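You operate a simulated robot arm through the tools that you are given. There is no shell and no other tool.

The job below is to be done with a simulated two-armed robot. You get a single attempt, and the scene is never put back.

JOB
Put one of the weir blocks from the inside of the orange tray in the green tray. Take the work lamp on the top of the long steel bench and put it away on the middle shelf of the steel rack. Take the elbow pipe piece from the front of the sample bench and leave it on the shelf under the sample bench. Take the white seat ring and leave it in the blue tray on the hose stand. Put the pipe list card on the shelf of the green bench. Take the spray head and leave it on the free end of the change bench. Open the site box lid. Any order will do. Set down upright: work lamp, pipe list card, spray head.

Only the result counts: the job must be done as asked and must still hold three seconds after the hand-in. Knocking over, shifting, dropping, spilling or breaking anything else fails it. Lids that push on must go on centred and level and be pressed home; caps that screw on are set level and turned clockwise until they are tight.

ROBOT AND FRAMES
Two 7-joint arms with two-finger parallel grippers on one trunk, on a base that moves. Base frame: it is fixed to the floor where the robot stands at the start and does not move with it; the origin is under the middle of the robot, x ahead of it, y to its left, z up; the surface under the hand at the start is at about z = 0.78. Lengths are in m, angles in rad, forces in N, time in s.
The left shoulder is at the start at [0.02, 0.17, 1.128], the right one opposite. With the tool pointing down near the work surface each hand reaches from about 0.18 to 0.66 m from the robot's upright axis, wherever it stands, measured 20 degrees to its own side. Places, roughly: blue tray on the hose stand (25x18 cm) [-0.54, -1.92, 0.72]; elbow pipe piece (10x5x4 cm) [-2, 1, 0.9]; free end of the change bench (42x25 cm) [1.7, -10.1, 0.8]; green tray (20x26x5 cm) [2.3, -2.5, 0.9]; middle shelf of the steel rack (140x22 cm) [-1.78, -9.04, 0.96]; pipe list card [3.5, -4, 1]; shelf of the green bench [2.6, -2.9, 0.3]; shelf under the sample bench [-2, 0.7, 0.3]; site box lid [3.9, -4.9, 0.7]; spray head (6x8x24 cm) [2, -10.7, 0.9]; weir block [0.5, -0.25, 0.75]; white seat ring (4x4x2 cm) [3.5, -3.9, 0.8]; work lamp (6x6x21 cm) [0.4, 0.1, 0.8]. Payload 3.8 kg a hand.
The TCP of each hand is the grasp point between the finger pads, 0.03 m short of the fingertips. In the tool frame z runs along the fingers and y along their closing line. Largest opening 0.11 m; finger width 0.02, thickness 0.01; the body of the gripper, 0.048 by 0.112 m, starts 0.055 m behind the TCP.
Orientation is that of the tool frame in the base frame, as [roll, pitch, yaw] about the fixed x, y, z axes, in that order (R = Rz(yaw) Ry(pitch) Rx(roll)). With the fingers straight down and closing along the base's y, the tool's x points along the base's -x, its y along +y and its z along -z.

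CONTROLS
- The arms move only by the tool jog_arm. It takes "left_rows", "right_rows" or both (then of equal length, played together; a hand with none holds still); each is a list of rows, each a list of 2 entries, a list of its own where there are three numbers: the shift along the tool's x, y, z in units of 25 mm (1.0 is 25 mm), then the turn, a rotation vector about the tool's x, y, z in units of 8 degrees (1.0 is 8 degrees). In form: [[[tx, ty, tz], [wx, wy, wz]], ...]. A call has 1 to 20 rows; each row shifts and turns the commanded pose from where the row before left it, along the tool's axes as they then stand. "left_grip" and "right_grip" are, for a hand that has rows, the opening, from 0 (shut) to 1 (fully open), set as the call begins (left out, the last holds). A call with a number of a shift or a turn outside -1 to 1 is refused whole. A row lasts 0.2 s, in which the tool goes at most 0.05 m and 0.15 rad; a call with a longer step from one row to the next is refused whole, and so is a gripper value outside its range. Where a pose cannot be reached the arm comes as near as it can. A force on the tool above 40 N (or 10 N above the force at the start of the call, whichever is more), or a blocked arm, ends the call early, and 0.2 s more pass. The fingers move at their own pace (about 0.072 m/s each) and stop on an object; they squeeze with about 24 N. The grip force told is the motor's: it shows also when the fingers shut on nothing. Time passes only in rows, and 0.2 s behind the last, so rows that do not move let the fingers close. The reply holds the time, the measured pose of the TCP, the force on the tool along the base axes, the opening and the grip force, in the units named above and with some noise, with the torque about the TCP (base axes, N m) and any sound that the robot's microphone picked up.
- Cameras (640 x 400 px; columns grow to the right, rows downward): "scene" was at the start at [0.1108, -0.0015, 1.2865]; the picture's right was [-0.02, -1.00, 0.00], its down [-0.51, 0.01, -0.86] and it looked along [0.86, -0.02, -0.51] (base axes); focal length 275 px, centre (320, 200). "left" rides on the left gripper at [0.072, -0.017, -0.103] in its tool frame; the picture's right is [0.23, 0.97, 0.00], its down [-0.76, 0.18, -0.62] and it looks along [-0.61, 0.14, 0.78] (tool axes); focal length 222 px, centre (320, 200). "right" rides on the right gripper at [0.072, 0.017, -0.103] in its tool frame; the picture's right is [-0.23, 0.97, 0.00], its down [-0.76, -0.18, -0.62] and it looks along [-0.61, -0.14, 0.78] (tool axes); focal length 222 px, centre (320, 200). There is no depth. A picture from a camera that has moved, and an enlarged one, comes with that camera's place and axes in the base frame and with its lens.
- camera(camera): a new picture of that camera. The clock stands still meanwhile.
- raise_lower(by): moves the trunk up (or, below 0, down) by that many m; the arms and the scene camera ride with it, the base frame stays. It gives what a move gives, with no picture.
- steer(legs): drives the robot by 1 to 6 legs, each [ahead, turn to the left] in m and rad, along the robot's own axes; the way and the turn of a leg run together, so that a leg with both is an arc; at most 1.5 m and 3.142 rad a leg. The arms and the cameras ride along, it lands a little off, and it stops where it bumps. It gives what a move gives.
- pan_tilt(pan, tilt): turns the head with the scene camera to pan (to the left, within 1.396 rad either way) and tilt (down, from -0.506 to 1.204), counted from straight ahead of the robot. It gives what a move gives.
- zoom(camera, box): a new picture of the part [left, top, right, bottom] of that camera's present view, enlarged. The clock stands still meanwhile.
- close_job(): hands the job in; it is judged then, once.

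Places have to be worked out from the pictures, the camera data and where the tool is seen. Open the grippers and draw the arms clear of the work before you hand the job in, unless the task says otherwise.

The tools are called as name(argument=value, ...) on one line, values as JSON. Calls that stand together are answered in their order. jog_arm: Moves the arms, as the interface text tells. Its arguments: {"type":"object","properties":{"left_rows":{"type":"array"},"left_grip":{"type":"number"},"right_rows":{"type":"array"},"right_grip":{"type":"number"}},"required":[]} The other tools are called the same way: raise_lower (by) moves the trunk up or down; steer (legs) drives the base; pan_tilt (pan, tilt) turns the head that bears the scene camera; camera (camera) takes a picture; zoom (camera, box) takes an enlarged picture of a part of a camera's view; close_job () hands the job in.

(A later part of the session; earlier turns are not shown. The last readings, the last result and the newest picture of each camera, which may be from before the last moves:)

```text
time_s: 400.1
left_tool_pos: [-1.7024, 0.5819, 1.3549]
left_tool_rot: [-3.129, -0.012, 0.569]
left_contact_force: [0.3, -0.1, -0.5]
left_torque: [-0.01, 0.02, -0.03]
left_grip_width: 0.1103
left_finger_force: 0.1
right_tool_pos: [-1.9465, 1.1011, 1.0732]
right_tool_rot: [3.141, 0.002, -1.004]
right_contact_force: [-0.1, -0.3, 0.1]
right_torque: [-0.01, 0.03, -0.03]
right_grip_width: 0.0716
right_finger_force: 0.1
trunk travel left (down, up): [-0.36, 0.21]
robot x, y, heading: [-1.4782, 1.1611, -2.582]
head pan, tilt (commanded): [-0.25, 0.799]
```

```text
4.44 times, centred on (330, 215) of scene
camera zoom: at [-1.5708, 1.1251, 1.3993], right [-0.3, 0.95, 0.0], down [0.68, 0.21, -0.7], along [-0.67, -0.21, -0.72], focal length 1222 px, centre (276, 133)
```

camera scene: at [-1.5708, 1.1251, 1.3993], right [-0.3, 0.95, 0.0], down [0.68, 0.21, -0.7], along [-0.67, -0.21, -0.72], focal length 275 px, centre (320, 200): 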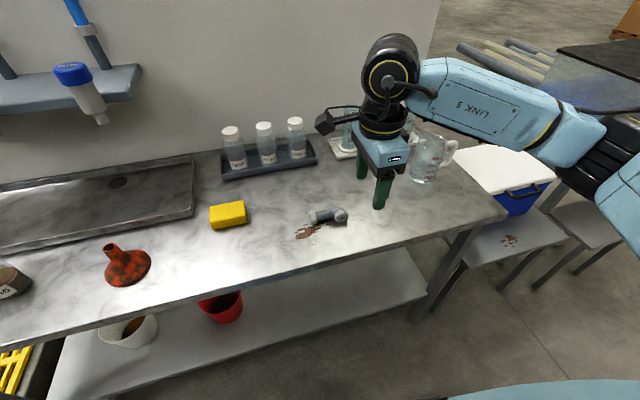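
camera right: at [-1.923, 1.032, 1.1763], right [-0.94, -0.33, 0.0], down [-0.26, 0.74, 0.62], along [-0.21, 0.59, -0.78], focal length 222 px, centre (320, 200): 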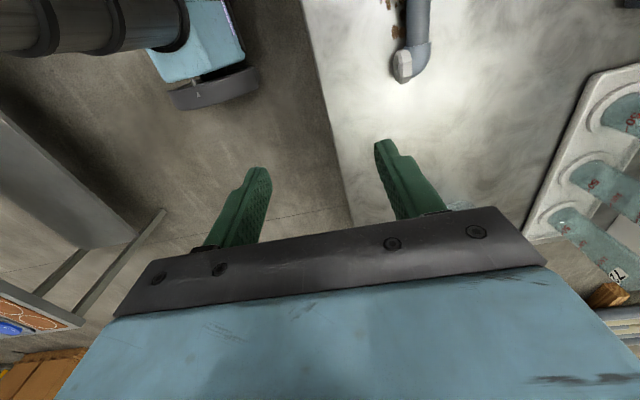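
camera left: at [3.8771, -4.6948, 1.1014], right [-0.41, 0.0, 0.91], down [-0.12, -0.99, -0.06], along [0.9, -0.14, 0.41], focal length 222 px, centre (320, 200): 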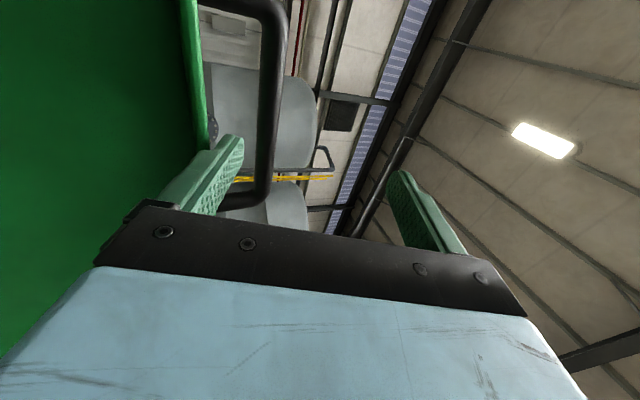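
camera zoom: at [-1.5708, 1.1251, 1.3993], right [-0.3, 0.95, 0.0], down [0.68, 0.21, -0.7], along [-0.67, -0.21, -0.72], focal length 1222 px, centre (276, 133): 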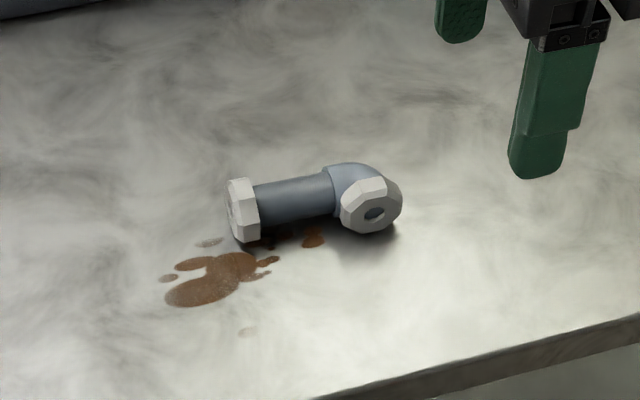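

The pipe's straight section is centred near (-2.021, 0.995), aligned with the bench. Moving the hand above it.

jog_arm(right_rows=[[[0.396, 0.958, 0], [0, 0, 0]], [[0.396, 0.958, 0], [0, 0, 0]], [[0.396, 0.958, 0], [0, 0, 0]], [[0.396, 0.958, 0], [0, 0, 0]], [[0.396, 0.958, 0], [0, 0, 0]], [[0, 0, 0.9], [0, 0, 0]], [[0, 0, 0.9], [0, 0, 0]], [[0, 0, 0.9], [0, 0, 0]]])

camera(camera="right")

camera(camera="scene")

```text
time_s: 401.9
left_tool_pos: [-1.7026, 0.5823, 1.3564]
left_tool_rot: [-3.128, -0.014, 0.57]
left_contact_force: [-0.7, 0.4, 0.5]
left_torque: [-0.01, -0.02, 0.01]
left_grip_width: 0.1101
left_finger_force: 0.1
right_tool_pos: [-2.0204, 0.9945, 1.005]
right_tool_rot: [3.14, 0.0, -1.003]
right_contact_force: [-0.6, -0.6, -0.2]
right_torque: [0.0, -0.01, 0.01]
right_grip_width: 0.0717
right_finger_force: 0.0
trunk travel left (down, up): [-0.36, 0.21]
robot x, y, heading: [-1.4735, 1.1606, -2.585]
head pan, tilt (commanded): [-0.25, 0.799]
```

```text
taken
camera right: at [-1.9969, 0.9259, 1.1082], right [-0.94, -0.33, 0.0], down [-0.26, 0.74, 0.62], along [-0.21, 0.59, -0.78], focal length 222 px, centre (320, 200)
```

right: 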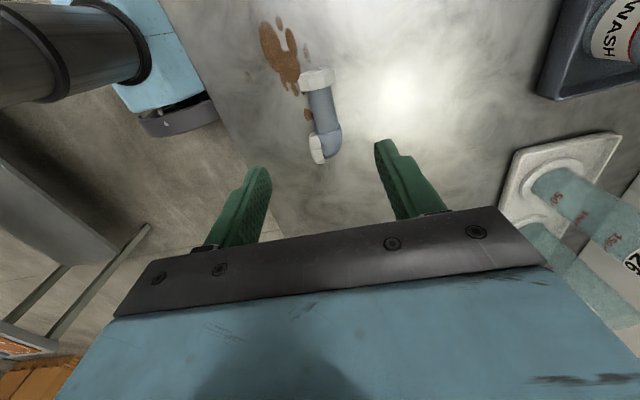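

```text
taken
camera scene: at [-1.5712, 1.125, 1.3992], right [-0.3, 0.95, 0.0], down [0.68, 0.21, -0.7], along [-0.67, -0.21, -0.72], focal length 275 px, centre (320, 200)
```

scene: 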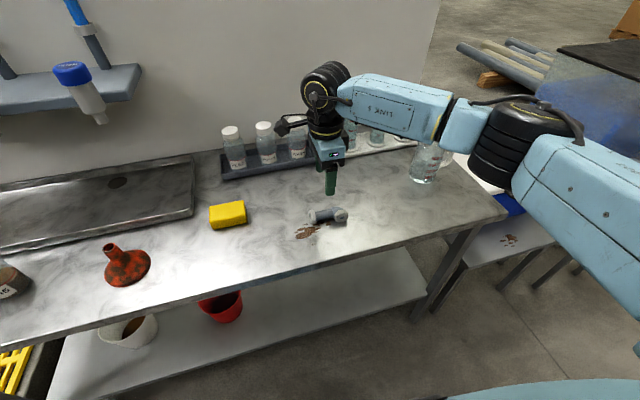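

The pipe is centred under the hand (within 4 mm). Descending to grasp height.

jog_arm(right_rows=[[[-0.1, 0.1, 0.95], [0, 0, 0]], [[0, 0, 0.95], [0, 0, 0]], [[0, 0, 0.95], [0, 0, 0]], [[0, 0, 0.95], [0, 0, 0]]])

camera(camera="right")

```text
time_s: 402.9
left_tool_pos: [-1.701, 0.5816, 1.3554]
left_tool_rot: [-3.128, -0.013, 0.568]
left_contact_force: [-0.1, -0.5, -0.8]
left_torque: [-0.03, 0.02, 0.02]
left_grip_width: 0.1101
left_finger_force: 0.1
right_tool_pos: [-2.0249, 0.995, 0.9097]
right_tool_rot: [-3.14, 0.0, -1.004]
right_contact_force: [0.4, 0.3, -1.3]
right_torque: [0.02, 0.03, -0.01]
right_grip_width: 0.072
right_finger_force: 0.0
trunk travel left (down, up): [-0.36, 0.21]
robot x, y, heading: [-1.4782, 1.1604, -2.589]
head pan, tilt (commanded): [-0.25, 0.799]
```

```text
taken
camera right: at [-2.0017, 0.9262, 1.0131], right [-0.94, -0.33, 0.0], down [-0.26, 0.74, 0.62], along [-0.21, 0.59, -0.78], focal length 222 px, centre (320, 200)
```

right: 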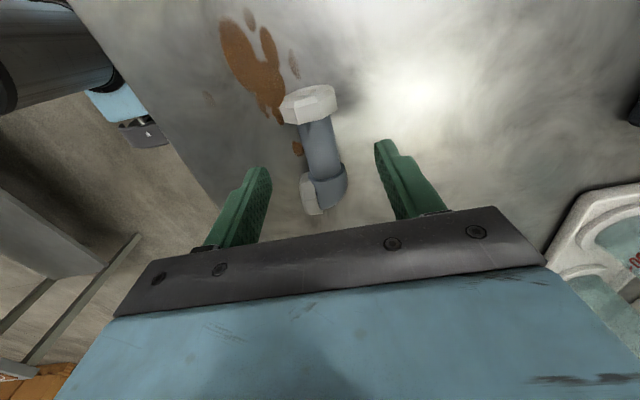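

Well centred. Final 3 cm down.

jog_arm(right_rows=[[[0, 0, 0.6], [0, 0, 0]], [[0, 0, 0.5], [0, 0, 0]]])

jog_arm(right_rows=[[[0, 0, 0], [0, 0, 0]], [[0, 0, 0], [0, 0, 0]], [[0, 0, 0], [0, 0, 0]], [[0, 0, 0], [0, 0, 0]]], right_grip=0.0)

camera(camera="right")

```text
time_s: 403.6
left_tool_pos: [-1.7015, 0.5819, 1.3553]
left_tool_rot: [-3.132, -0.011, 0.568]
left_contact_force: [0.5, -0.5, -0.1]
left_torque: [0.01, -0.02, -0.03]
left_grip_width: 0.11
left_finger_force: 0.1
right_tool_pos: [-2.0255, 0.9959, 0.8829]
right_tool_rot: [-3.141, -0.002, -1.003]
right_contact_force: [0.5, 0.2, -0.4]
right_torque: [-0.02, 0.01, -0.02]
right_grip_width: 0.0714
right_finger_force: 0.1
trunk travel left (down, up): [-0.36, 0.21]
robot x, y, heading: [-1.4773, 1.1628, -2.592]
head pan, tilt (commanded): [-0.25, 0.799]
```

```text
time_s: 404.6
left_tool_pos: [-1.7015, 0.5819, 1.3565]
left_tool_rot: [-3.128, -0.014, 0.569]
left_contact_force: [0.0, 0.0, 0.5]
left_torque: [0.0, 0.0, -0.03]
left_grip_width: 0.1102
left_finger_force: 0.2
right_tool_pos: [-2.025, 0.9965, 0.8824]
right_tool_rot: [-3.141, 0.002, -1.004]
right_contact_force: [0.1, 0.6, -0.2]
right_torque: [-0.02, 0.01, 0.01]
right_grip_width: 0.0239
right_finger_force: 23.7
trunk travel left (down, up): [-0.36, 0.21]
robot x, y, heading: [-1.477, 1.1584, -2.593]
head pan, tilt (commanded): [-0.25, 0.799]
```

```text
taken
camera right: at [-2.0014, 0.9263, 0.9868], right [-0.94, -0.33, 0.0], down [-0.26, 0.74, 0.62], along [-0.21, 0.59, -0.78], focal length 222 px, centre (320, 200)
```

right: 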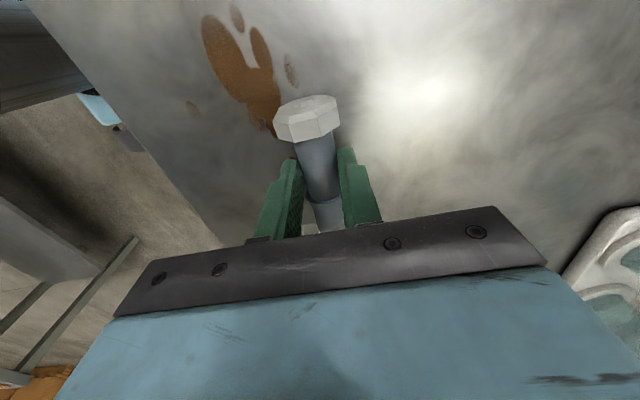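

The pipe is gripped at 24 mm. Lifting 12 cm.

jog_arm(right_rows=[[[0, 0, -0.5], [0, 0, 0]], [[0, 0, -0.9], [0, 0, 0]], [[0, 0, -0.95], [0, 0, 0]], [[0, 0, -0.95], [0, 0, 0]], [[0, 0, -0.95], [0, 0, 0]], [[0, 0, -0.95], [0, 0, 0]]])

camera(camera="right")

camera(camera="scene")

```text
time_s: 405.9
left_tool_pos: [-1.7016, 0.5822, 1.3552]
left_tool_rot: [-3.13, -0.012, 0.571]
left_contact_force: [-0.8, 0.9, -0.7]
left_torque: [0.01, 0.01, 0.0]
left_grip_width: 0.1101
left_finger_force: 0.1
right_tool_pos: [-2.0233, 0.9963, 1.0145]
right_tool_rot: [-3.141, 0.0, -1.002]
right_contact_force: [-0.3, 0.3, -1.8]
right_torque: [0.01, 0.01, 0.0]
right_grip_width: 0.0238
right_finger_force: 23.9
trunk travel left (down, up): [-0.36, 0.21]
robot x, y, heading: [-1.475, 1.1609, -2.587]
head pan, tilt (commanded): [-0.25, 0.799]
```

```text
taken
camera right: at [-2.0002, 0.9269, 1.1178], right [-0.94, -0.33, 0.0], down [-0.26, 0.74, 0.62], along [-0.21, 0.59, -0.78], focal length 222 px, centre (320, 200)
```

right: 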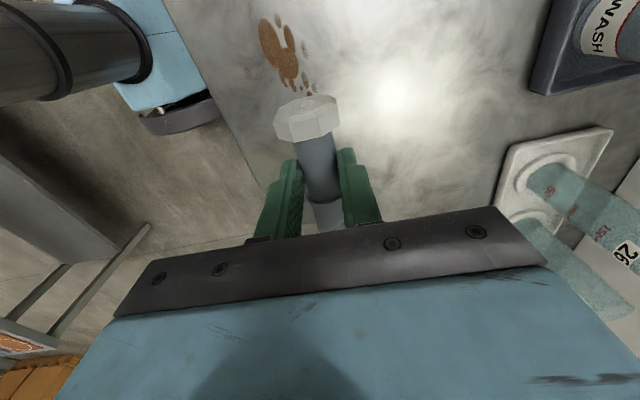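

```text
taken
camera scene: at [-1.5709, 1.1249, 1.3992], right [-0.3, 0.95, 0.0], down [0.68, 0.21, -0.7], along [-0.67, -0.21, -0.72], focal length 275 px, centre (320, 200)
```

scene: 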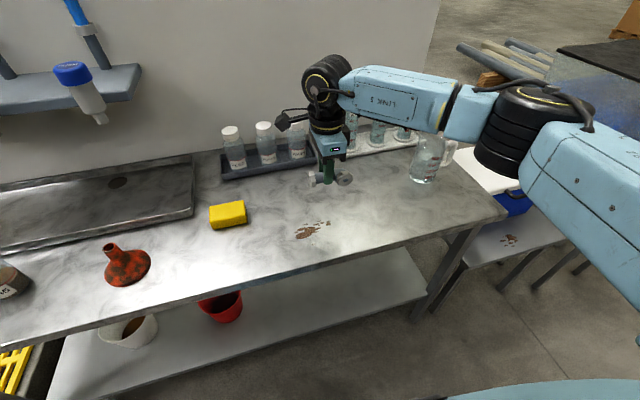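

The elbow piece is up. My parked left hand would hang over this bench if I approached squarely with the trunk low, so I'll approach the shelf diagonally instead (turned about 40° left), keeping the left hand outside. Backing off and repositioning.

steer(legs=[[-0.35, 0], [0, -1.19], [0.541, 0]])

pan_tilt(pan=0.6, tilt=0.5)

camera(camera="scene")

```text
time_s: 413.9
left_tool_pos: [-2.2446, 1.6537, 1.3554]
left_tool_rot: [-3.13, -0.012, -0.613]
left_contact_force: [-0.7, -0.2, -0.3]
left_torque: [0.01, -0.03, -0.01]
left_grip_width: 0.1102
left_finger_force: 0.0
right_tool_pos: [-1.9845, 2.1082, 1.0135]
right_tool_rot: [-3.141, 0.002, -2.186]
right_contact_force: [-0.2, 0.6, 0.0]
right_torque: [-0.01, 0.0, 0.0]
right_grip_width: 0.0237
right_finger_force: 24.2
trunk travel left (down, up): [-0.36, 0.21]
robot x, y, heading: [-1.6273, 1.6666, 2.517]
head pan, tilt (commanded): [-0.25, 0.799]
```

```text
time_s: 415.1
left_tool_pos: [-2.2449, 1.6529, 1.3551]
left_tool_rot: [-3.129, -0.014, -0.614]
left_contact_force: [0.1, 0.9, 0.1]
left_torque: [0.01, 0.02, -0.01]
left_grip_width: 0.11
left_finger_force: 0.0
right_tool_pos: [-1.9852, 2.1078, 1.0145]
right_tool_rot: [-3.141, 0.0, -2.184]
right_contact_force: [-0.4, 1.1, -0.8]
right_torque: [-0.05, 0.01, 0.0]
right_grip_width: 0.0239
right_finger_force: 23.7
trunk travel left (down, up): [-0.36, 0.21]
robot x, y, heading: [-1.6223, 1.6683, 2.516]
head pan, tilt (commanded): [0.6, 0.499]
```

```text
taken
camera scene: at [-1.7329, 1.6786, 1.4252], right [0.03, 1.0, 0.0], down [0.48, -0.01, -0.88], along [-0.88, 0.02, -0.48], focal length 275 px, centre (320, 200)
```

scene: 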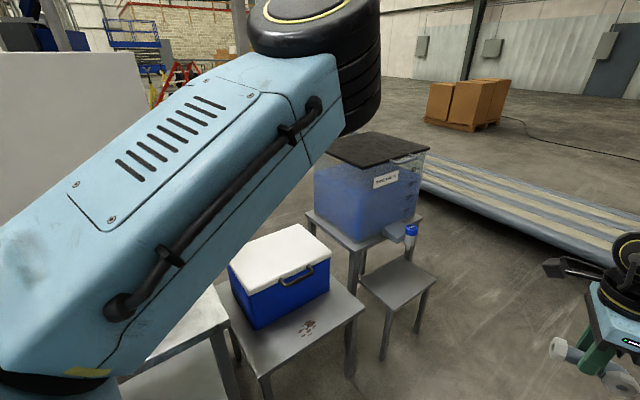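

Clear to swing. Turning left to face the shelf diagonally.

steer(legs=[[0, 1.93]])

pan_tilt(pan=-0.2, tilt=0.75)

camera(camera="scene")

```text
time_s: 420.1
left_tool_pos: [-1.4056, 1.0833, 1.3552]
left_tool_rot: [-3.129, -0.014, 1.304]
left_contact_force: [-0.5, -0.2, 0.7]
left_torque: [0.01, -0.02, 0.0]
left_grip_width: 0.11
left_finger_force: 0.0
right_tool_pos: [-1.922, 1.175, 1.0132]
right_tool_rot: [-3.141, 0.003, -0.268]
right_contact_force: [-0.5, -0.5, -0.9]
right_torque: [0.0, 0.01, 0.0]
right_grip_width: 0.0238
right_finger_force: 23.4
trunk travel left (down, up): [-0.36, 0.21]
robot x, y, heading: [-1.6225, 1.6665, -1.856]
head pan, tilt (commanded): [0.6, 0.499]
```

```text
time_s: 421.2
left_tool_pos: [-1.4053, 1.0841, 1.3553]
left_tool_rot: [-3.131, -0.012, 1.305]
left_contact_force: [-0.3, 0.1, 0.1]
left_torque: [-0.03, 0.01, 0.01]
left_grip_width: 0.11
left_finger_force: 0.0
right_tool_pos: [-1.9209, 1.1752, 1.0143]
right_tool_rot: [3.141, 0.002, -0.269]
right_contact_force: [-0.1, 0.2, -1.7]
right_torque: [0.01, -0.01, -0.03]
right_grip_width: 0.0241
right_finger_force: 24.5
trunk travel left (down, up): [-0.36, 0.21]
robot x, y, heading: [-1.6256, 1.6608, -1.852]
head pan, tilt (commanded): [-0.201, 0.75]
```

```text
taken
camera scene: at [-1.6693, 1.57, 1.4032], right [-0.89, 0.46, 0.0], down [0.32, 0.6, -0.73], along [-0.34, -0.65, -0.68], focal length 275 px, centre (320, 200)
```

scene: 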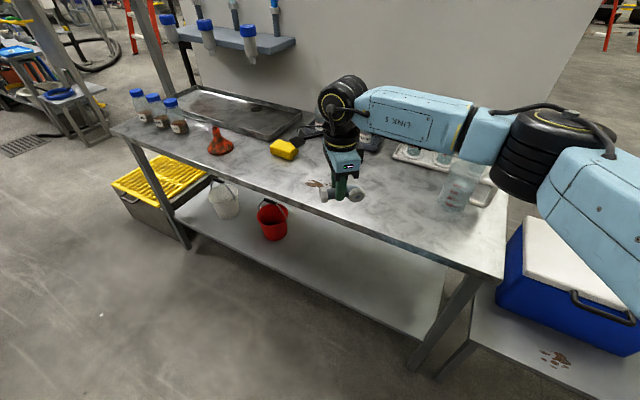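

In this diagonal stance my right elbow would come too near the bench edge, so a square approach is better, provided the left hand can be swung out of the way. I'll try moving the left hand back and out to the left here in free space.

jog_arm(left_rows=[[[0.6, 0.8, 0], [0, 0, 0]], [[0.6, 0.8, 0], [0, 0, 0]], [[0.6, 0.8, 0], [0, 0, 0]], [[0.6, 0.8, 0], [0, 0, 0]], [[0.6, 0.8, 0], [0, 0, 0]], [[0.6, 0.8, 0], [0, 0, 0]], [[0.8, 0.5, 0], [0, 0, 0]], [[0.8, 0.5, 0], [0, 0, 0]], [[0.8, 0.5, 0], [0, 0, 0]], [[0.8, 0.5, 0], [0, 0, 0]]])

pan_tilt(pan=1.1, tilt=0.4)

camera(camera="scene")

```text
time_s: 423.4
left_tool_pos: [-1.1942, 1.2022, 1.3577]
left_tool_rot: [-3.128, -0.011, 1.302]
left_contact_force: [0.0, -0.5, 0.8]
left_torque: [-0.03, 0.0, 0.0]
left_grip_width: 0.11
left_finger_force: 0.1
right_tool_pos: [-1.9216, 1.175, 1.014]
right_tool_rot: [-3.141, 0.001, -0.27]
right_contact_force: [0.4, 0.7, -1.4]
right_torque: [0.0, -0.01, 0.0]
right_grip_width: 0.0239
right_finger_force: 24.6
trunk travel left (down, up): [-0.36, 0.21]
robot x, y, heading: [-1.6222, 1.663, -1.854]
head pan, tilt (commanded): [-0.201, 0.75]
```

```text
time_s: 424.9
left_tool_pos: [-1.1949, 1.2006, 1.3561]
left_tool_rot: [-3.131, -0.013, 1.304]
left_contact_force: [1.0, 0.2, 0.1]
left_torque: [0.01, 0.05, -0.01]
left_grip_width: 0.11
left_finger_force: 0.0
right_tool_pos: [-1.9214, 1.1753, 1.0131]
right_tool_rot: [-3.141, 0.002, -0.271]
right_contact_force: [0.1, -0.2, -0.2]
right_torque: [-0.02, 0.0, 0.01]
right_grip_width: 0.0238
right_finger_force: 23.8
trunk travel left (down, up): [-0.36, 0.21]
robot x, y, heading: [-1.625, 1.6647, -1.853]
head pan, tilt (commanded): [1.1, 0.4]
```

```text
taken
camera scene: at [-1.5634, 1.58, 1.4343], right [-0.68, -0.73, 0.0], down [-0.28, 0.27, -0.92], along [0.67, -0.63, -0.39], focal length 275 px, centre (320, 200)
```

scene: 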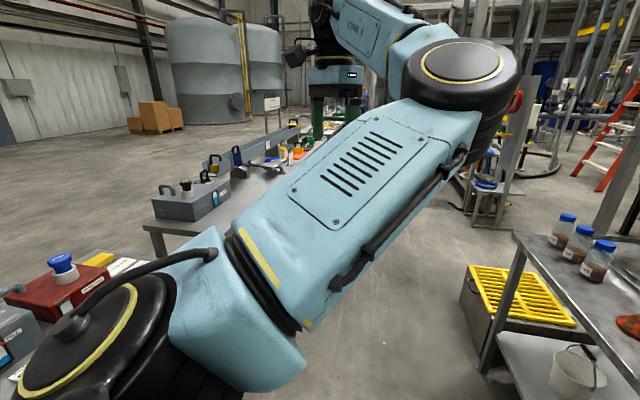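

The left hand is now out to the side (0.33 m ahead, 0.54 m left). I'll shift 0.46 m along the bench and turn to face it squarely.

steer(legs=[[0, 0.884], [0.46, 0], [0, -1.571]])

pan_tilt(pan=-0.15, tilt=0.8)

camera(camera="scene")

```text
time_s: 433.8
left_tool_pos: [-1.3551, 0.6488, 1.3578]
left_tool_rot: [-3.13, -0.013, 0.574]
left_contact_force: [-0.2, 0.1, 0.0]
left_torque: [0.0, 0.02, -0.02]
left_grip_width: 0.1099
left_finger_force: 0.2
right_tool_pos: [-1.9134, 1.1145, 1.0129]
right_tool_rot: [3.142, 0.0, -0.997]
right_contact_force: [0.3, -0.4, -1.7]
right_torque: [-0.04, 0.01, 0.01]
right_grip_width: 0.0237
right_finger_force: 23.9
trunk travel left (down, up): [-0.36, 0.21]
robot x, y, heading: [-1.366, 1.2798, -2.579]
head pan, tilt (commanded): [1.1, 0.4]
```

```text
time_s: 435.2
left_tool_pos: [-1.3549, 0.6504, 1.3568]
left_tool_rot: [-3.13, -0.013, 0.575]
left_contact_force: [-0.7, 0.0, 0.3]
left_torque: [0.02, 0.03, 0.02]
left_grip_width: 0.1099
left_finger_force: 0.1
right_tool_pos: [-1.914, 1.115, 1.0137]
right_tool_rot: [-3.14, -0.001, -1.0]
right_contact_force: [0.3, -0.5, -1.7]
right_torque: [-0.03, 0.01, 0.0]
right_grip_width: 0.0241
right_finger_force: 23.8
trunk travel left (down, up): [-0.36, 0.21]
robot x, y, heading: [-1.3713, 1.2812, -2.584]
head pan, tilt (commanded): [-0.15, 0.799]
```

```text
taken
camera scene: at [-1.4592, 1.2373, 1.3992], right [-0.4, 0.92, 0.0], down [0.66, 0.28, -0.7], along [-0.64, -0.28, -0.72], focal length 275 px, centre (320, 200)
```

scene: 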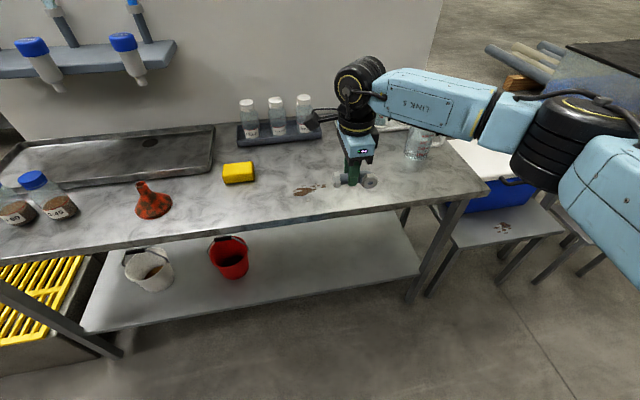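

Squarely in front of the right part of the bench now. Retracting the hand slightly, then lowering the trunk and the hand in front of the bench.

jog_arm(right_rows=[[[0, -0.85, 0], [0, 0, 0]], [[0, -0.85, 0], [0, 0, 0]], [[0, -0.85, 0], [0, 0, 0]], [[0, -0.85, 0], [0, 0, 0]]])

raise_lower(by=-0.36)

jog_arm(right_rows=[[[0, 0, 0.9], [0, 0, 0]], [[0, 0, 0.9], [0, 0, 0]], [[0, 0, 0.9], [0, 0, 0]], [[0, 0, 0.9], [0, 0, 0]], [[0, 0, 0.9], [0, 0, 0]], [[0, 0, 0.9], [0, 0, 0]], [[0, 0, 0.9], [0, 0, 0]], [[0, 0, 0.9], [0, 0, 0]], [[0, 0, 0.9], [0, 0, 0]], [[0, 0, 0.9], [0, 0, 0]]])

camera(camera="scene")

camera(camera="right")

```text
time_s: 436.2
left_tool_pos: [-1.3546, 0.6489, 1.3577]
left_tool_rot: [-3.132, -0.013, 0.574]
left_contact_force: [0.2, -0.7, 0.6]
left_torque: [-0.01, -0.03, 0.0]
left_grip_width: 0.11
left_finger_force: 0.0
right_tool_pos: [-1.8416, 1.1594, 1.013]
right_tool_rot: [3.14, 0.001, -1.0]
right_contact_force: [0.1, -0.2, -1.2]
right_torque: [-0.02, 0.04, 0.0]
right_grip_width: 0.0236
right_finger_force: 24.2
trunk travel left (down, up): [-0.36, 0.21]
robot x, y, heading: [-1.37, 1.2781, -2.584]
head pan, tilt (commanded): [-0.15, 0.799]
```

```text
time_s: 439.7
left_tool_pos: [-1.3538, 0.65, 0.9971]
left_tool_rot: [-3.13, -0.013, 0.574]
left_contact_force: [0.6, 0.1, 0.5]
left_torque: [-0.01, 0.0, 0.04]
left_grip_width: 0.1099
left_finger_force: 0.1
right_tool_pos: [-1.8409, 1.1597, 0.6538]
right_tool_rot: [-3.141, -0.001, -0.999]
right_contact_force: [0.2, 0.4, -0.2]
right_torque: [0.04, 0.0, -0.01]
right_grip_width: 0.0237
right_finger_force: 24.0
trunk travel left (down, up): [0.0, 0.57]
robot x, y, heading: [-1.3696, 1.2827, -2.583]
head pan, tilt (commanded): [-0.15, 0.799]
```

```text
time_s: 441.9
left_tool_pos: [-1.3546, 0.6493, 0.9971]
left_tool_rot: [-3.129, -0.013, 0.575]
left_contact_force: [0.8, -0.5, -0.8]
left_torque: [0.04, 0.01, 0.03]
left_grip_width: 0.11
left_finger_force: 0.0
right_tool_pos: [-1.8409, 1.1592, 0.4276]
right_tool_rot: [3.14, -0.002, -1.0]
right_contact_force: [-0.6, -0.4, -0.7]
right_torque: [-0.03, 0.01, 0.02]
right_grip_width: 0.0239
right_finger_force: 24.5
trunk travel left (down, up): [0.0, 0.57]
robot x, y, heading: [-1.3668, 1.2802, -2.58]
head pan, tilt (commanded): [-0.15, 0.799]
```

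```text
taken
camera scene: at [-1.4592, 1.2374, 1.0392], right [-0.4, 0.92, 0.0], down [0.66, 0.28, -0.7], along [-0.64, -0.28, -0.72], focal length 275 px, centre (320, 200)
```

scene: 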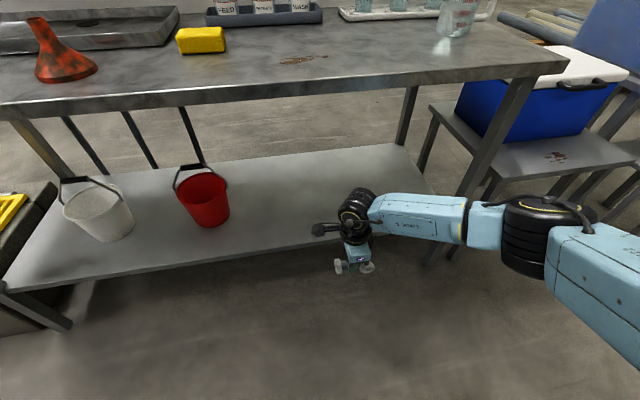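

```text
taken
camera right: at [-1.8171, 1.0891, 0.5318], right [-0.94, -0.34, 0.0], down [-0.26, 0.74, 0.62], along [-0.21, 0.59, -0.78], focal length 222 px, centre (320, 200)
```

right: 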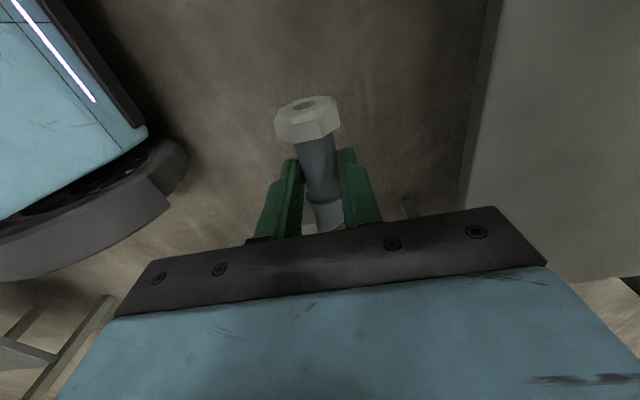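

The arm reached low level cleanly; the shelf top works out at z≈0.35 and the elbow piece hangs about 4 cm above it. Driving in 0.18 m and then extending the hand over the shelf.

steer(legs=[[0.18, 0]])

jog_arm(right_rows=[[[0, 0.8, 0], [0, 0, 0]], [[0, 0.8, 0], [0, 0, 0]], [[0, 0.8, 0], [0, 0, 0]]])

camera(camera="scene")

camera(camera="right")

```text
time_s: 443.5
left_tool_pos: [-1.5115, 0.5538, 0.9965]
left_tool_rot: [-3.129, -0.011, 0.57]
left_contact_force: [0.1, 0.1, 0.3]
left_torque: [-0.02, 0.0, 0.02]
left_grip_width: 0.1099
left_finger_force: 0.0
right_tool_pos: [-1.9951, 1.0637, 0.4292]
right_tool_rot: [-3.141, 0.001, -1.001]
right_contact_force: [0.3, -1.4, -0.9]
right_torque: [0.01, -0.02, 0.0]
right_grip_width: 0.0238
right_finger_force: 24.0
trunk travel left (down, up): [0.0, 0.57]
robot x, y, heading: [-1.5209, 1.1839, -2.589]
head pan, tilt (commanded): [-0.15, 0.799]
```

```text
time_s: 444.3
left_tool_pos: [-1.5113, 0.5542, 0.9959]
left_tool_rot: [-3.127, -0.012, 0.572]
left_contact_force: [-0.4, 0.3, -0.4]
left_torque: [0.0, 0.03, 0.04]
left_grip_width: 0.1099
left_finger_force: 0.0
right_tool_pos: [-2.0465, 1.0311, 0.4286]
right_tool_rot: [3.141, 0.002, -1.002]
right_contact_force: [-0.1, -0.8, -1.3]
right_torque: [-0.02, -0.05, -0.01]
right_grip_width: 0.0238
right_finger_force: 24.2
trunk travel left (down, up): [0.0, 0.57]
robot x, y, heading: [-1.5237, 1.1862, -2.588]
head pan, tilt (commanded): [-0.15, 0.799]
```

```text
taken
camera scene: at [-1.6131, 1.1419, 1.0392], right [-0.39, 0.92, 0.0], down [0.66, 0.28, -0.7], along [-0.64, -0.27, -0.72], focal length 275 px, centre (320, 200)
```

scene: 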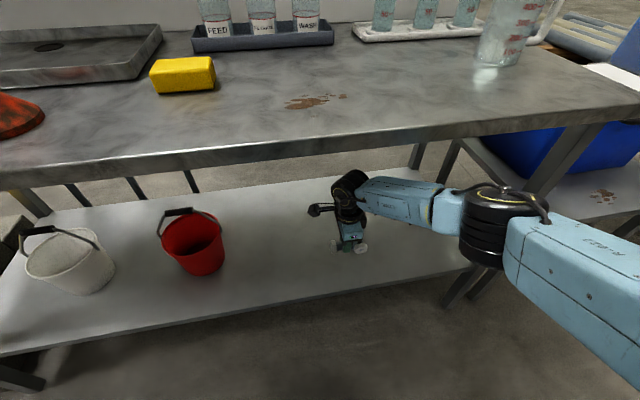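

```text
taken
camera right: at [-2.0227, 0.9614, 0.5318], right [-0.94, -0.33, 0.0], down [-0.26, 0.74, 0.62], along [-0.21, 0.59, -0.78], focal length 222 px, centre (320, 200)
```

right: 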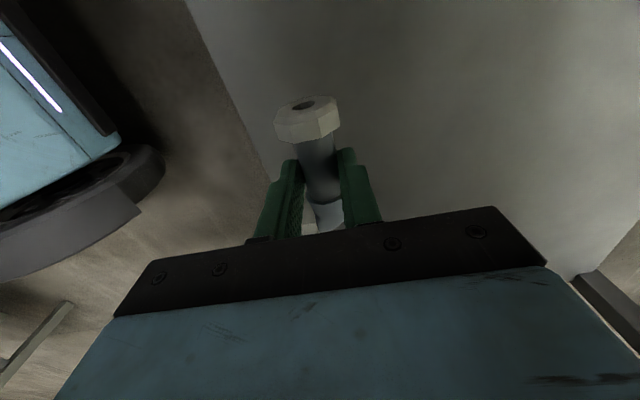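

The elbow piece is over the shelf, about 11 cm inside its edge. Lowering gently.

jog_arm(right_rows=[[[0, 0, 0.4], [0, 0, 0]], [[0, 0, 0.4], [0, 0, 0]], [[0, 0, 0.2], [0, 0, 0]], [[0, 0, 0.2], [0, 0, 0]]])

camera(camera="right")

```text
time_s: 445.3
left_tool_pos: [-1.5114, 0.554, 0.9974]
left_tool_rot: [-3.129, -0.011, 0.571]
left_contact_force: [-0.4, -0.5, -0.1]
left_torque: [-0.03, 0.01, -0.03]
left_grip_width: 0.11
left_finger_force: 0.0
right_tool_pos: [-2.046, 1.0311, 0.398]
right_tool_rot: [3.14, 0.0, -1.002]
right_contact_force: [0.0, -0.2, -1.0]
right_torque: [-0.03, -0.02, 0.07]
right_grip_width: 0.024
right_finger_force: 24.3
trunk travel left (down, up): [0.0, 0.57]
robot x, y, heading: [-1.5203, 1.1797, -2.588]
head pan, tilt (commanded): [-0.15, 0.799]
```

```text
taken
camera right: at [-2.0223, 0.9616, 0.5016], right [-0.94, -0.33, 0.0], down [-0.26, 0.74, 0.62], along [-0.21, 0.59, -0.78], focal length 222 px, centre (320, 200)
```

right: 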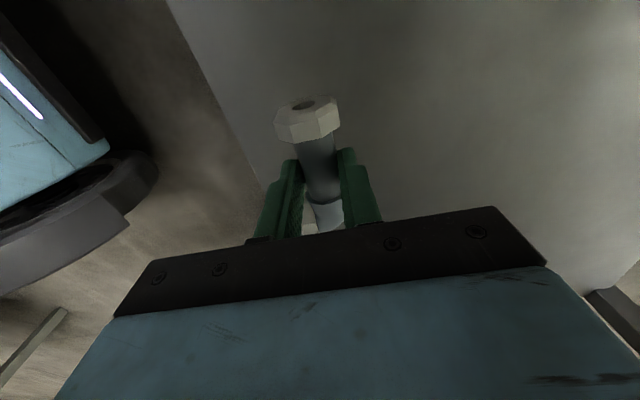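

No contact yet at 0.398. Continuing in small steps.

jog_arm(right_rows=[[[0, 0, 0.2], [0, 0, 0]], [[0, 0, 0.2], [0, 0, 0]], [[0, 0, 0.2], [0, 0, 0]], [[0, 0, 0.2], [0, 0, 0]]])

```text
time_s: 446.3
left_tool_pos: [-1.511, 0.554, 0.9962]
left_tool_rot: [-3.131, -0.012, 0.572]
left_contact_force: [0.2, -1.0, -0.9]
left_torque: [0.01, 0.01, 0.01]
left_grip_width: 0.1098
left_finger_force: 0.1
right_tool_pos: [-2.0457, 1.0322, 0.3787]
right_tool_rot: [3.141, 0.001, -1.002]
right_contact_force: [0.1, 0.3, -0.9]
right_torque: [-0.03, -0.01, 0.01]
right_grip_width: 0.0241
right_finger_force: 23.5
trunk travel left (down, up): [0.0, 0.57]
robot x, y, heading: [-1.5227, 1.1828, -2.588]
head pan, tilt (commanded): [-0.15, 0.799]
```

Still free at 0.379; continuing.

jog_arm(right_rows=[[[0, 0, 0.2], [0, 0, 0]], [[0, 0, 0.2], [0, 0, 0]], [[0, 0, 0.2], [0, 0, 0]], [[0, 0, 0.2], [0, 0, 0]]])

camera(camera="right")

zoom(camera="scene", box=[260, 150, 440, 290])

```text
time_s: 447.3
left_tool_pos: [-1.5112, 0.5541, 0.9967]
left_tool_rot: [-3.129, -0.012, 0.57]
left_contact_force: [-0.3, 0.4, -0.3]
left_torque: [0.0, 0.01, -0.02]
left_grip_width: 0.1101
left_finger_force: 0.0
right_tool_pos: [-2.0441, 1.035, 0.3578]
right_tool_rot: [3.14, 0.002, -1.001]
right_contact_force: [-0.3, -0.4, -1.5]
right_torque: [-0.02, -0.04, 0.0]
right_grip_width: 0.0238
right_finger_force: 23.9
right hand out of reach, approached as far as the arm can: row 4
trunk travel left (down, up): [0.0, 0.57]
robot x, y, heading: [-1.5195, 1.181, -2.584]
head pan, tilt (commanded): [-0.15, 0.799]
```

```text
taken
camera right: at [-2.0202, 0.9651, 0.4621], right [-0.94, -0.33, 0.0], down [-0.26, 0.74, 0.62], along [-0.21, 0.59, -0.78], focal length 222 px, centre (320, 200)
```

right: 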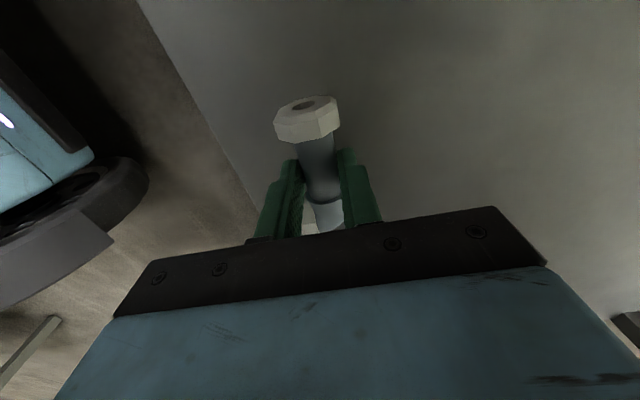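

```text
2.86 times, centred on (350, 220) of scene
camera zoom: at [-1.6131, 1.1419, 1.0392], right [-0.39, 0.92, 0.0], down [0.66, 0.28, -0.7], along [-0.64, -0.27, -0.72], focal length 785 px, centre (234, 143)
```

zoom: 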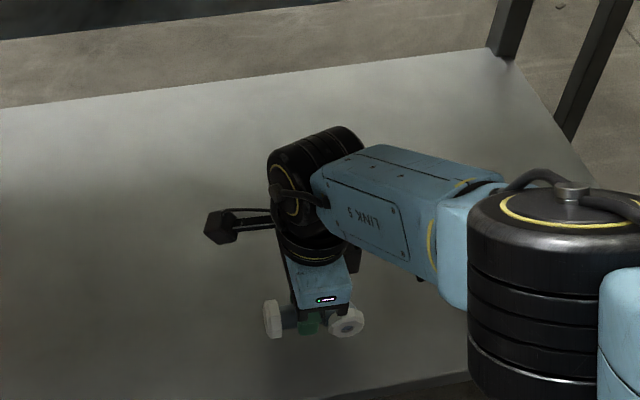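

At the arm's reach limit. Retracting the hand 3 cm gives room to go lower.

jog_arm(right_rows=[[[0, -0.6, 0], [0, 0, 0]], [[0, -0.6, 0], [0, 0, 0]], [[0, 0, 0.2], [0, 0, 0]], [[0, 0, 0.2], [0, 0, 0]]])

```text
time_s: 448.3
left_tool_pos: [-1.5109, 0.5537, 0.9973]
left_tool_rot: [-3.13, -0.012, 0.57]
left_contact_force: [-0.6, -0.2, -0.6]
left_torque: [0.04, -0.01, 0.01]
left_grip_width: 0.1101
left_finger_force: 0.1
right_tool_pos: [-2.018, 1.0502, 0.3476]
right_tool_rot: [-3.141, 0.002, -1.002]
right_contact_force: [0.2, 0.5, -0.4]
right_torque: [0.05, 0.01, 0.0]
right_grip_width: 0.0239
right_finger_force: 24.1
trunk travel left (down, up): [0.0, 0.57]
robot x, y, heading: [-1.5234, 1.1872, -2.588]
head pan, tilt (commanded): [-0.15, 0.799]
```

jog_arm(right_rows=[[[0, 0, 0.16], [0, 0, 0]], [[0, 0, 0.16], [0, 0, 0]], [[0, 0, 0.16], [0, 0, 0]]])

camera(camera="right")

```text
time_s: 449.1
left_tool_pos: [-1.5089, 0.5549, 0.9972]
left_tool_rot: [-3.128, -0.01, 0.571]
left_contact_force: [-0.6, 0.6, -0.2]
left_torque: [-0.02, -0.01, 0.01]
left_grip_width: 0.1101
left_finger_force: 0.0
right_tool_pos: [-2.0198, 1.0498, 0.3392]
right_tool_rot: [3.138, 0.001, -1.001]
right_contact_force: [0.6, 2.3, 21.1]
right_torque: [0.09, -0.01, 0.06]
right_grip_width: 0.0238
right_finger_force: 24.2
trunk travel left (down, up): [0.0, 0.57]
robot x, y, heading: [-1.5232, 1.1837, -2.586]
head pan, tilt (commanded): [-0.15, 0.799]
```

```text
taken
camera right: at [-1.9952, 0.9805, 0.4428], right [-0.94, -0.33, 0.0], down [-0.26, 0.74, 0.62], along [-0.21, 0.59, -0.78], focal length 222 px, centre (320, 200)
```

right: 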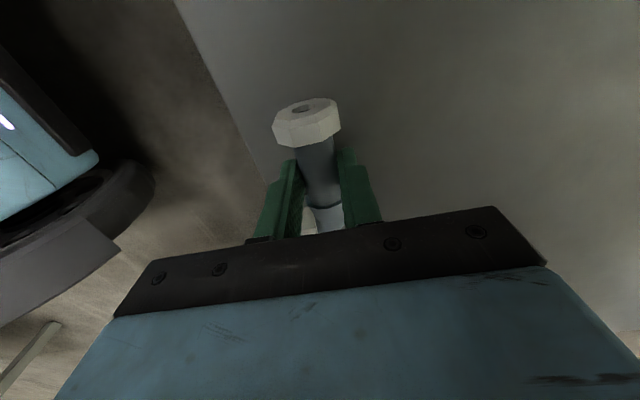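

Contact with 21 N; the piece is on the shelf. Easing up slightly and opening.

jog_arm(right_rows=[[[0, 0, -0.06], [0, 0, 0]], [[0, 0, 0], [0, 0, 0]]])

jog_arm(right_rows=[[[0, 0, 0], [0, 0, 0]], [[0, 0, 0], [0, 0, 0]], [[0, 0, 0], [0, 0, 0]]], right_grip=0.6)

jog_arm(right_rows=[[[0, 0, -0.6], [0, 0, 0]], [[0, 0, -0.8], [0, 0, 0]], [[0, 0, -0.8], [0, 0, 0]], [[0, 0, -0.8], [0, 0, 0]]])

camera(camera="right")

```text
time_s: 449.7
left_tool_pos: [-1.5098, 0.5527, 0.9976]
left_tool_rot: [-3.127, -0.01, 0.569]
left_contact_force: [-0.3, -0.2, 0.1]
left_torque: [-0.02, -0.04, 0.01]
left_grip_width: 0.1098
left_finger_force: 0.0
right_tool_pos: [-2.0186, 1.0494, 0.3393]
right_tool_rot: [3.138, -0.001, -1.0]
right_contact_force: [-4.5, -2.4, 15.6]
right_torque: [-0.1, 0.15, 0.01]
right_grip_width: 0.024
right_finger_force: 24.0
trunk travel left (down, up): [0.0, 0.57]
robot x, y, heading: [-1.52, 1.184, -2.586]
head pan, tilt (commanded): [-0.15, 0.799]
```

```text
time_s: 450.5
left_tool_pos: [-1.5113, 0.5548, 0.9969]
left_tool_rot: [-3.129, -0.012, 0.571]
left_contact_force: [0.4, 0.0, 0.7]
left_torque: [0.0, 0.0, 0.0]
left_grip_width: 0.1101
left_finger_force: 0.1
right_tool_pos: [-2.0193, 1.0502, 0.337]
right_tool_rot: [-3.141, 0.002, -1.003]
right_contact_force: [0.2, 0.1, 0.1]
right_torque: [0.01, 0.0, 0.01]
right_grip_width: 0.0661
right_finger_force: 0.2
trunk travel left (down, up): [0.0, 0.57]
robot x, y, heading: [-1.5198, 1.1841, -2.587]
head pan, tilt (commanded): [-0.15, 0.799]
```

```text
time_s: 451.5
left_tool_pos: [-1.5106, 0.5534, 0.9965]
left_tool_rot: [-3.128, -0.015, 0.569]
left_contact_force: [0.1, 0.0, 0.1]
left_torque: [-0.02, 0.01, -0.04]
left_grip_width: 0.1102
left_finger_force: 0.0
right_tool_pos: [-2.0187, 1.0513, 0.4143]
right_tool_rot: [-3.141, 0.002, -1.001]
right_contact_force: [0.3, 0.4, 0.6]
right_torque: [-0.02, -0.01, 0.0]
right_grip_width: 0.066
right_finger_force: 0.0
trunk travel left (down, up): [0.0, 0.57]
robot x, y, heading: [-1.5211, 1.1882, -2.589]
head pan, tilt (commanded): [-0.15, 0.799]
```

```text
taken
camera right: at [-1.9949, 0.9809, 0.5179], right [-0.94, -0.33, 0.0], down [-0.26, 0.74, 0.62], along [-0.21, 0.59, -0.78], focal length 222 px, centre (320, 200)
```

right: 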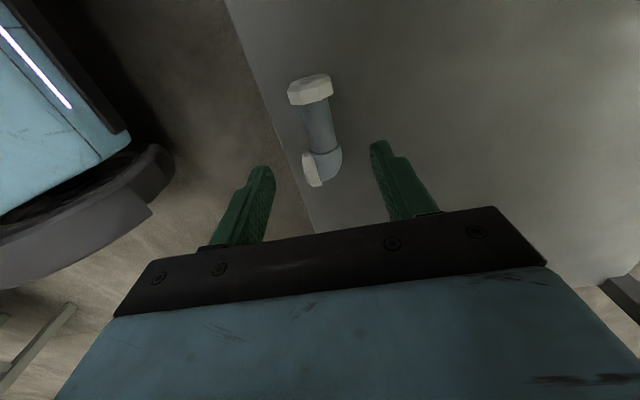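

The elbow piece lies on the shelf. Backing straight out and raising the trunk and arm again.

steer(legs=[[-0.4, 0]])

raise_lower(by=0.3)

jog_arm(right_rows=[[[0, 0, -0.95], [0, 0, 0]], [[0, 0, -0.95], [0, 0, 0]], [[0, 0, -0.95], [0, 0, 0]], [[0, 0, -0.95], [0, 0, 0]], [[0, 0, -0.95], [0, 0, 0]], [[0, 0, -0.95], [0, 0, 0]], [[0, 0, -0.95], [0, 0, 0]], [[0, 0, -0.95], [0, 0, 0]], [[0, 0, -0.95], [0, 0, 0]], [[0, 0, -0.95], [0, 0, 0]], [[0, 0, -0.95], [0, 0, 0]], [[0, 0, -0.95], [0, 0, 0]], [[0, 0, -0.95], [0, 0, 0]], [[0, 0, -0.95], [0, 0, 0]], [[0, 0, -0.95], [0, 0, 0]], [[0, 0, -0.95], [0, 0, 0]]])

pan_tilt(pan=0.0, tilt=0.7)

camera(camera="scene")

```text
time_s: 454.0
left_tool_pos: [-1.1757, 0.7641, 0.997]
left_tool_rot: [-3.129, -0.013, 0.565]
left_contact_force: [1.1, 0.0, 0.5]
left_torque: [-0.01, -0.04, 0.03]
left_grip_width: 0.1098
left_finger_force: 0.1
right_tool_pos: [-1.6784, 1.2634, 0.4152]
right_tool_rot: [3.141, 0.001, -1.01]
right_contact_force: [-0.4, 0.7, 0.3]
right_torque: [-0.04, 0.05, -0.01]
right_grip_width: 0.0659
right_finger_force: 0.0
trunk travel left (down, up): [0.0, 0.57]
robot x, y, heading: [-1.1811, 1.3936, -2.59]
head pan, tilt (commanded): [-0.15, 0.799]
```

```text
time_s: 457.0
left_tool_pos: [-1.1736, 0.764, 1.2963]
left_tool_rot: [-3.129, -0.013, 0.563]
left_contact_force: [-0.6, 0.6, -0.1]
left_torque: [0.0, -0.01, -0.01]
left_grip_width: 0.1099
left_finger_force: 0.0
right_tool_pos: [-1.6778, 1.2644, 0.7147]
right_tool_rot: [-3.14, 0.0, -1.008]
right_contact_force: [-1.1, -1.0, -0.1]
right_torque: [0.0, -0.03, -0.01]
right_grip_width: 0.066
right_finger_force: 0.0
trunk travel left (down, up): [-0.3, 0.27]
robot x, y, heading: [-1.1812, 1.3929, -2.594]
head pan, tilt (commanded): [-0.15, 0.799]
```

```text
time_s: 460.4
left_tool_pos: [-1.1743, 0.7636, 1.2975]
left_tool_rot: [-3.127, -0.011, 0.563]
left_contact_force: [0.2, 0.3, 0.3]
left_torque: [0.02, -0.01, -0.01]
left_grip_width: 0.1099
left_finger_force: 0.1
right_tool_pos: [-1.6798, 1.2634, 1.0936]
right_tool_rot: [3.142, 0.002, -1.009]
right_contact_force: [-0.6, 0.6, -0.4]
right_torque: [-0.02, 0.0, 0.02]
right_grip_width: 0.0663
right_finger_force: 0.1
trunk travel left (down, up): [-0.3, 0.27]
robot x, y, heading: [-1.1809, 1.3969, -2.591]
head pan, tilt (commanded): [-0.15, 0.799]
```

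```text
time_s: 461.1
left_tool_pos: [-1.1745, 0.7622, 1.2965]
left_tool_rot: [-3.128, -0.012, 0.563]
left_contact_force: [-0.5, -0.3, 0.4]
left_torque: [-0.01, 0.0, 0.04]
left_grip_width: 0.1098
left_finger_force: 0.1
right_tool_pos: [-1.6802, 1.2626, 1.0929]
right_tool_rot: [3.141, -0.001, -1.009]
right_contact_force: [-0.2, 0.6, 0.2]
right_torque: [-0.01, -0.01, 0.01]
right_grip_width: 0.0663
right_finger_force: 0.1
trunk travel left (down, up): [-0.3, 0.27]
robot x, y, heading: [-1.1787, 1.395, -2.592]
head pan, tilt (commanded): [0.0, 0.7]
```

```text
taken
camera scene: at [-1.2707, 1.3393, 1.3474], right [-0.52, 0.85, 0.0], down [0.55, 0.34, -0.76], along [-0.65, -0.4, -0.64], focal length 275 px, centre (320, 200)
```

scene: 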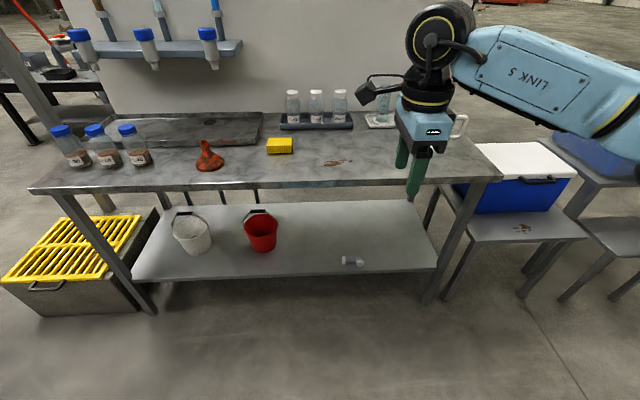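

The elbow piece rests on the shelf and nothing else moved. Next is the lamp: I'll set the right hand now to point forward, 30° below horizontal and 20° to the left, for a side grip on the lamp body.

jog_arm(right_rows=[[[0, 0, 0], [0, 0, -0.982]], [[0, 0, 0], [0, 0, -0.982]], [[0, 0, 0], [0, 0, -0.982]], [[0, 0, 0], [0, 0, -0.982]], [[0, 0, 0], [0, 0, -0.982]], [[0, 0, 0], [0, 0, -0.982]], [[0, 0, 0], [0, 0, -0.982]], [[0, 0, 0], [0, 0, -0.982]], [[0, 0, 0], [0, 0, -0.982]], [[0, 0, 0], [0, 0, -0.982]], [[0, 0, 0], [0, 0, -0.982]], [[0, 0, 0], [0, 0, -0.982]], [[0, 0, 0], [0, 0, -0.982]], [[0, 0, 0], [0, 0, -0.982]]])

jog_arm(right_rows=[[[0, 0, 0], [0, -0.9375, 0]], [[0, 0, 0], [0, -0.9375, 0]], [[0, 0, 0], [0, -0.9375, 0]], [[0, 0, 0], [0, -0.9375, 0]], [[0, 0, 0], [0, -0.9375, 0]], [[0, 0, 0], [0, -0.9375, 0]], [[0, 0, 0], [0, -0.9375, 0]], [[0, 0, 0], [0, -0.9375, 0]]], right_grip=0.8)

camera(camera="scene")

```text
time_s: 464.1
left_tool_pos: [-1.1749, 0.763, 1.2966]
left_tool_rot: [-3.13, -0.012, 0.565]
left_contact_force: [1.0, 0.4, -0.6]
left_torque: [-0.01, 0.02, 0.0]
left_grip_width: 0.1102
left_finger_force: 0.1
right_tool_pos: [-1.6791, 1.263, 1.0954]
right_tool_rot: [-3.141, 0.001, 0.915]
right_contact_force: [-0.3, -0.3, -0.6]
right_torque: [0.01, 0.02, 0.01]
right_grip_width: 0.0661
right_finger_force: 0.0
trunk travel left (down, up): [-0.3, 0.27]
robot x, y, heading: [-1.1807, 1.3931, -2.598]
head pan, tilt (commanded): [0.0, 0.7]
```

```text
time_s: 465.9
left_tool_pos: [-1.1743, 0.7635, 1.2978]
left_tool_rot: [-3.128, -0.012, 0.565]
left_contact_force: [0.2, -0.2, -0.1]
left_torque: [0.0, 0.02, -0.02]
left_grip_width: 0.1099
left_finger_force: 0.0
right_tool_pos: [-1.6792, 1.2634, 1.0954]
right_tool_rot: [-3.138, 1.05, 0.913]
right_contact_force: [-0.6, 0.6, 0.7]
right_torque: [0.01, -0.01, -0.01]
right_grip_width: 0.0878
right_finger_force: 0.2
trunk travel left (down, up): [-0.3, 0.27]
robot x, y, heading: [-1.1784, 1.3999, -2.591]
head pan, tilt (commanded): [0.0, 0.7]
```

```text
taken
camera scene: at [-1.2707, 1.3396, 1.3475], right [-0.52, 0.85, 0.0], down [0.55, 0.34, -0.77], along [-0.65, -0.4, -0.64], focal length 275 px, centre (320, 200)
```

scene: 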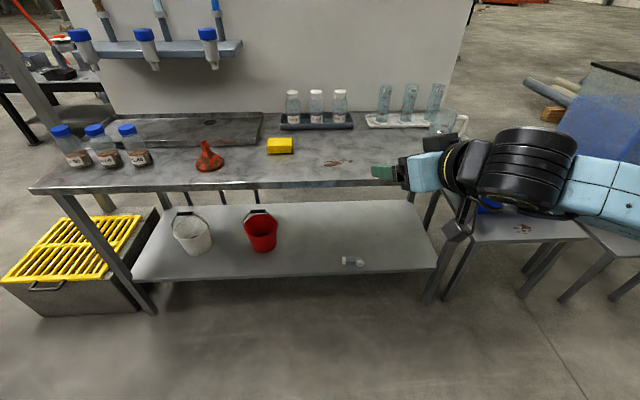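

Orientation set. Driving back along the aisle to the flume bench in stages.

steer(legs=[[0, 1.213], [0.676, 0], [0, 0.41], [1.0, 0], [0.63, 0]])

pan_tilt(pan=0.5, tilt=0.5)

camera(camera="scene")

```text
time_s: 481.8
left_tool_pos: [0.5109, -0.5807, 1.2969]
left_tool_rot: [-3.129, -0.012, 2.186]
left_contact_force: [-0.2, 0.7, 0.0]
left_torque: [0.06, -0.02, 0.02]
left_grip_width: 0.11
left_finger_force: 0.1
right_tool_pos: [0.0369, -1.1078, 1.0948]
right_tool_rot: [-3.141, 1.048, 2.533]
right_contact_force: [-0.1, -0.9, 0.7]
right_torque: [-0.02, -0.02, 0.01]
right_grip_width: 0.0881
right_finger_force: 0.1
trunk travel left (down, up): [-0.3, 0.27]
robot x, y, heading: [-0.1182, -0.6178, -0.972]
head pan, tilt (commanded): [0.0, 0.7]
```

```text
time_s: 482.7
left_tool_pos: [0.5109, -0.581, 1.2967]
left_tool_rot: [-3.13, -0.012, 2.183]
left_contact_force: [-1.0, 0.4, -0.4]
left_torque: [0.01, 0.01, -0.01]
left_grip_width: 0.1101
left_finger_force: 0.1
right_tool_pos: [0.0365, -1.108, 1.0944]
right_tool_rot: [-3.14, 1.046, 2.533]
right_contact_force: [-0.1, 0.2, -0.2]
right_torque: [-0.02, 0.02, 0.01]
right_grip_width: 0.0881
right_finger_force: 0.1
trunk travel left (down, up): [-0.3, 0.27]
robot x, y, heading: [-0.12, -0.617, -0.975]
head pan, tilt (commanded): [0.499, 0.499]
```

```text
taken
camera scene: at [-0.0265, -0.676, 1.3652], right [-0.46, -0.89, 0.0], down [-0.43, 0.22, -0.88], along [0.78, -0.4, -0.48], focal length 275 px, centre (320, 200)
```

scene: 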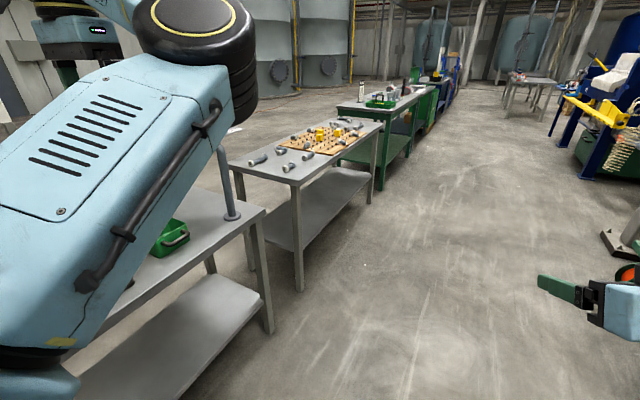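

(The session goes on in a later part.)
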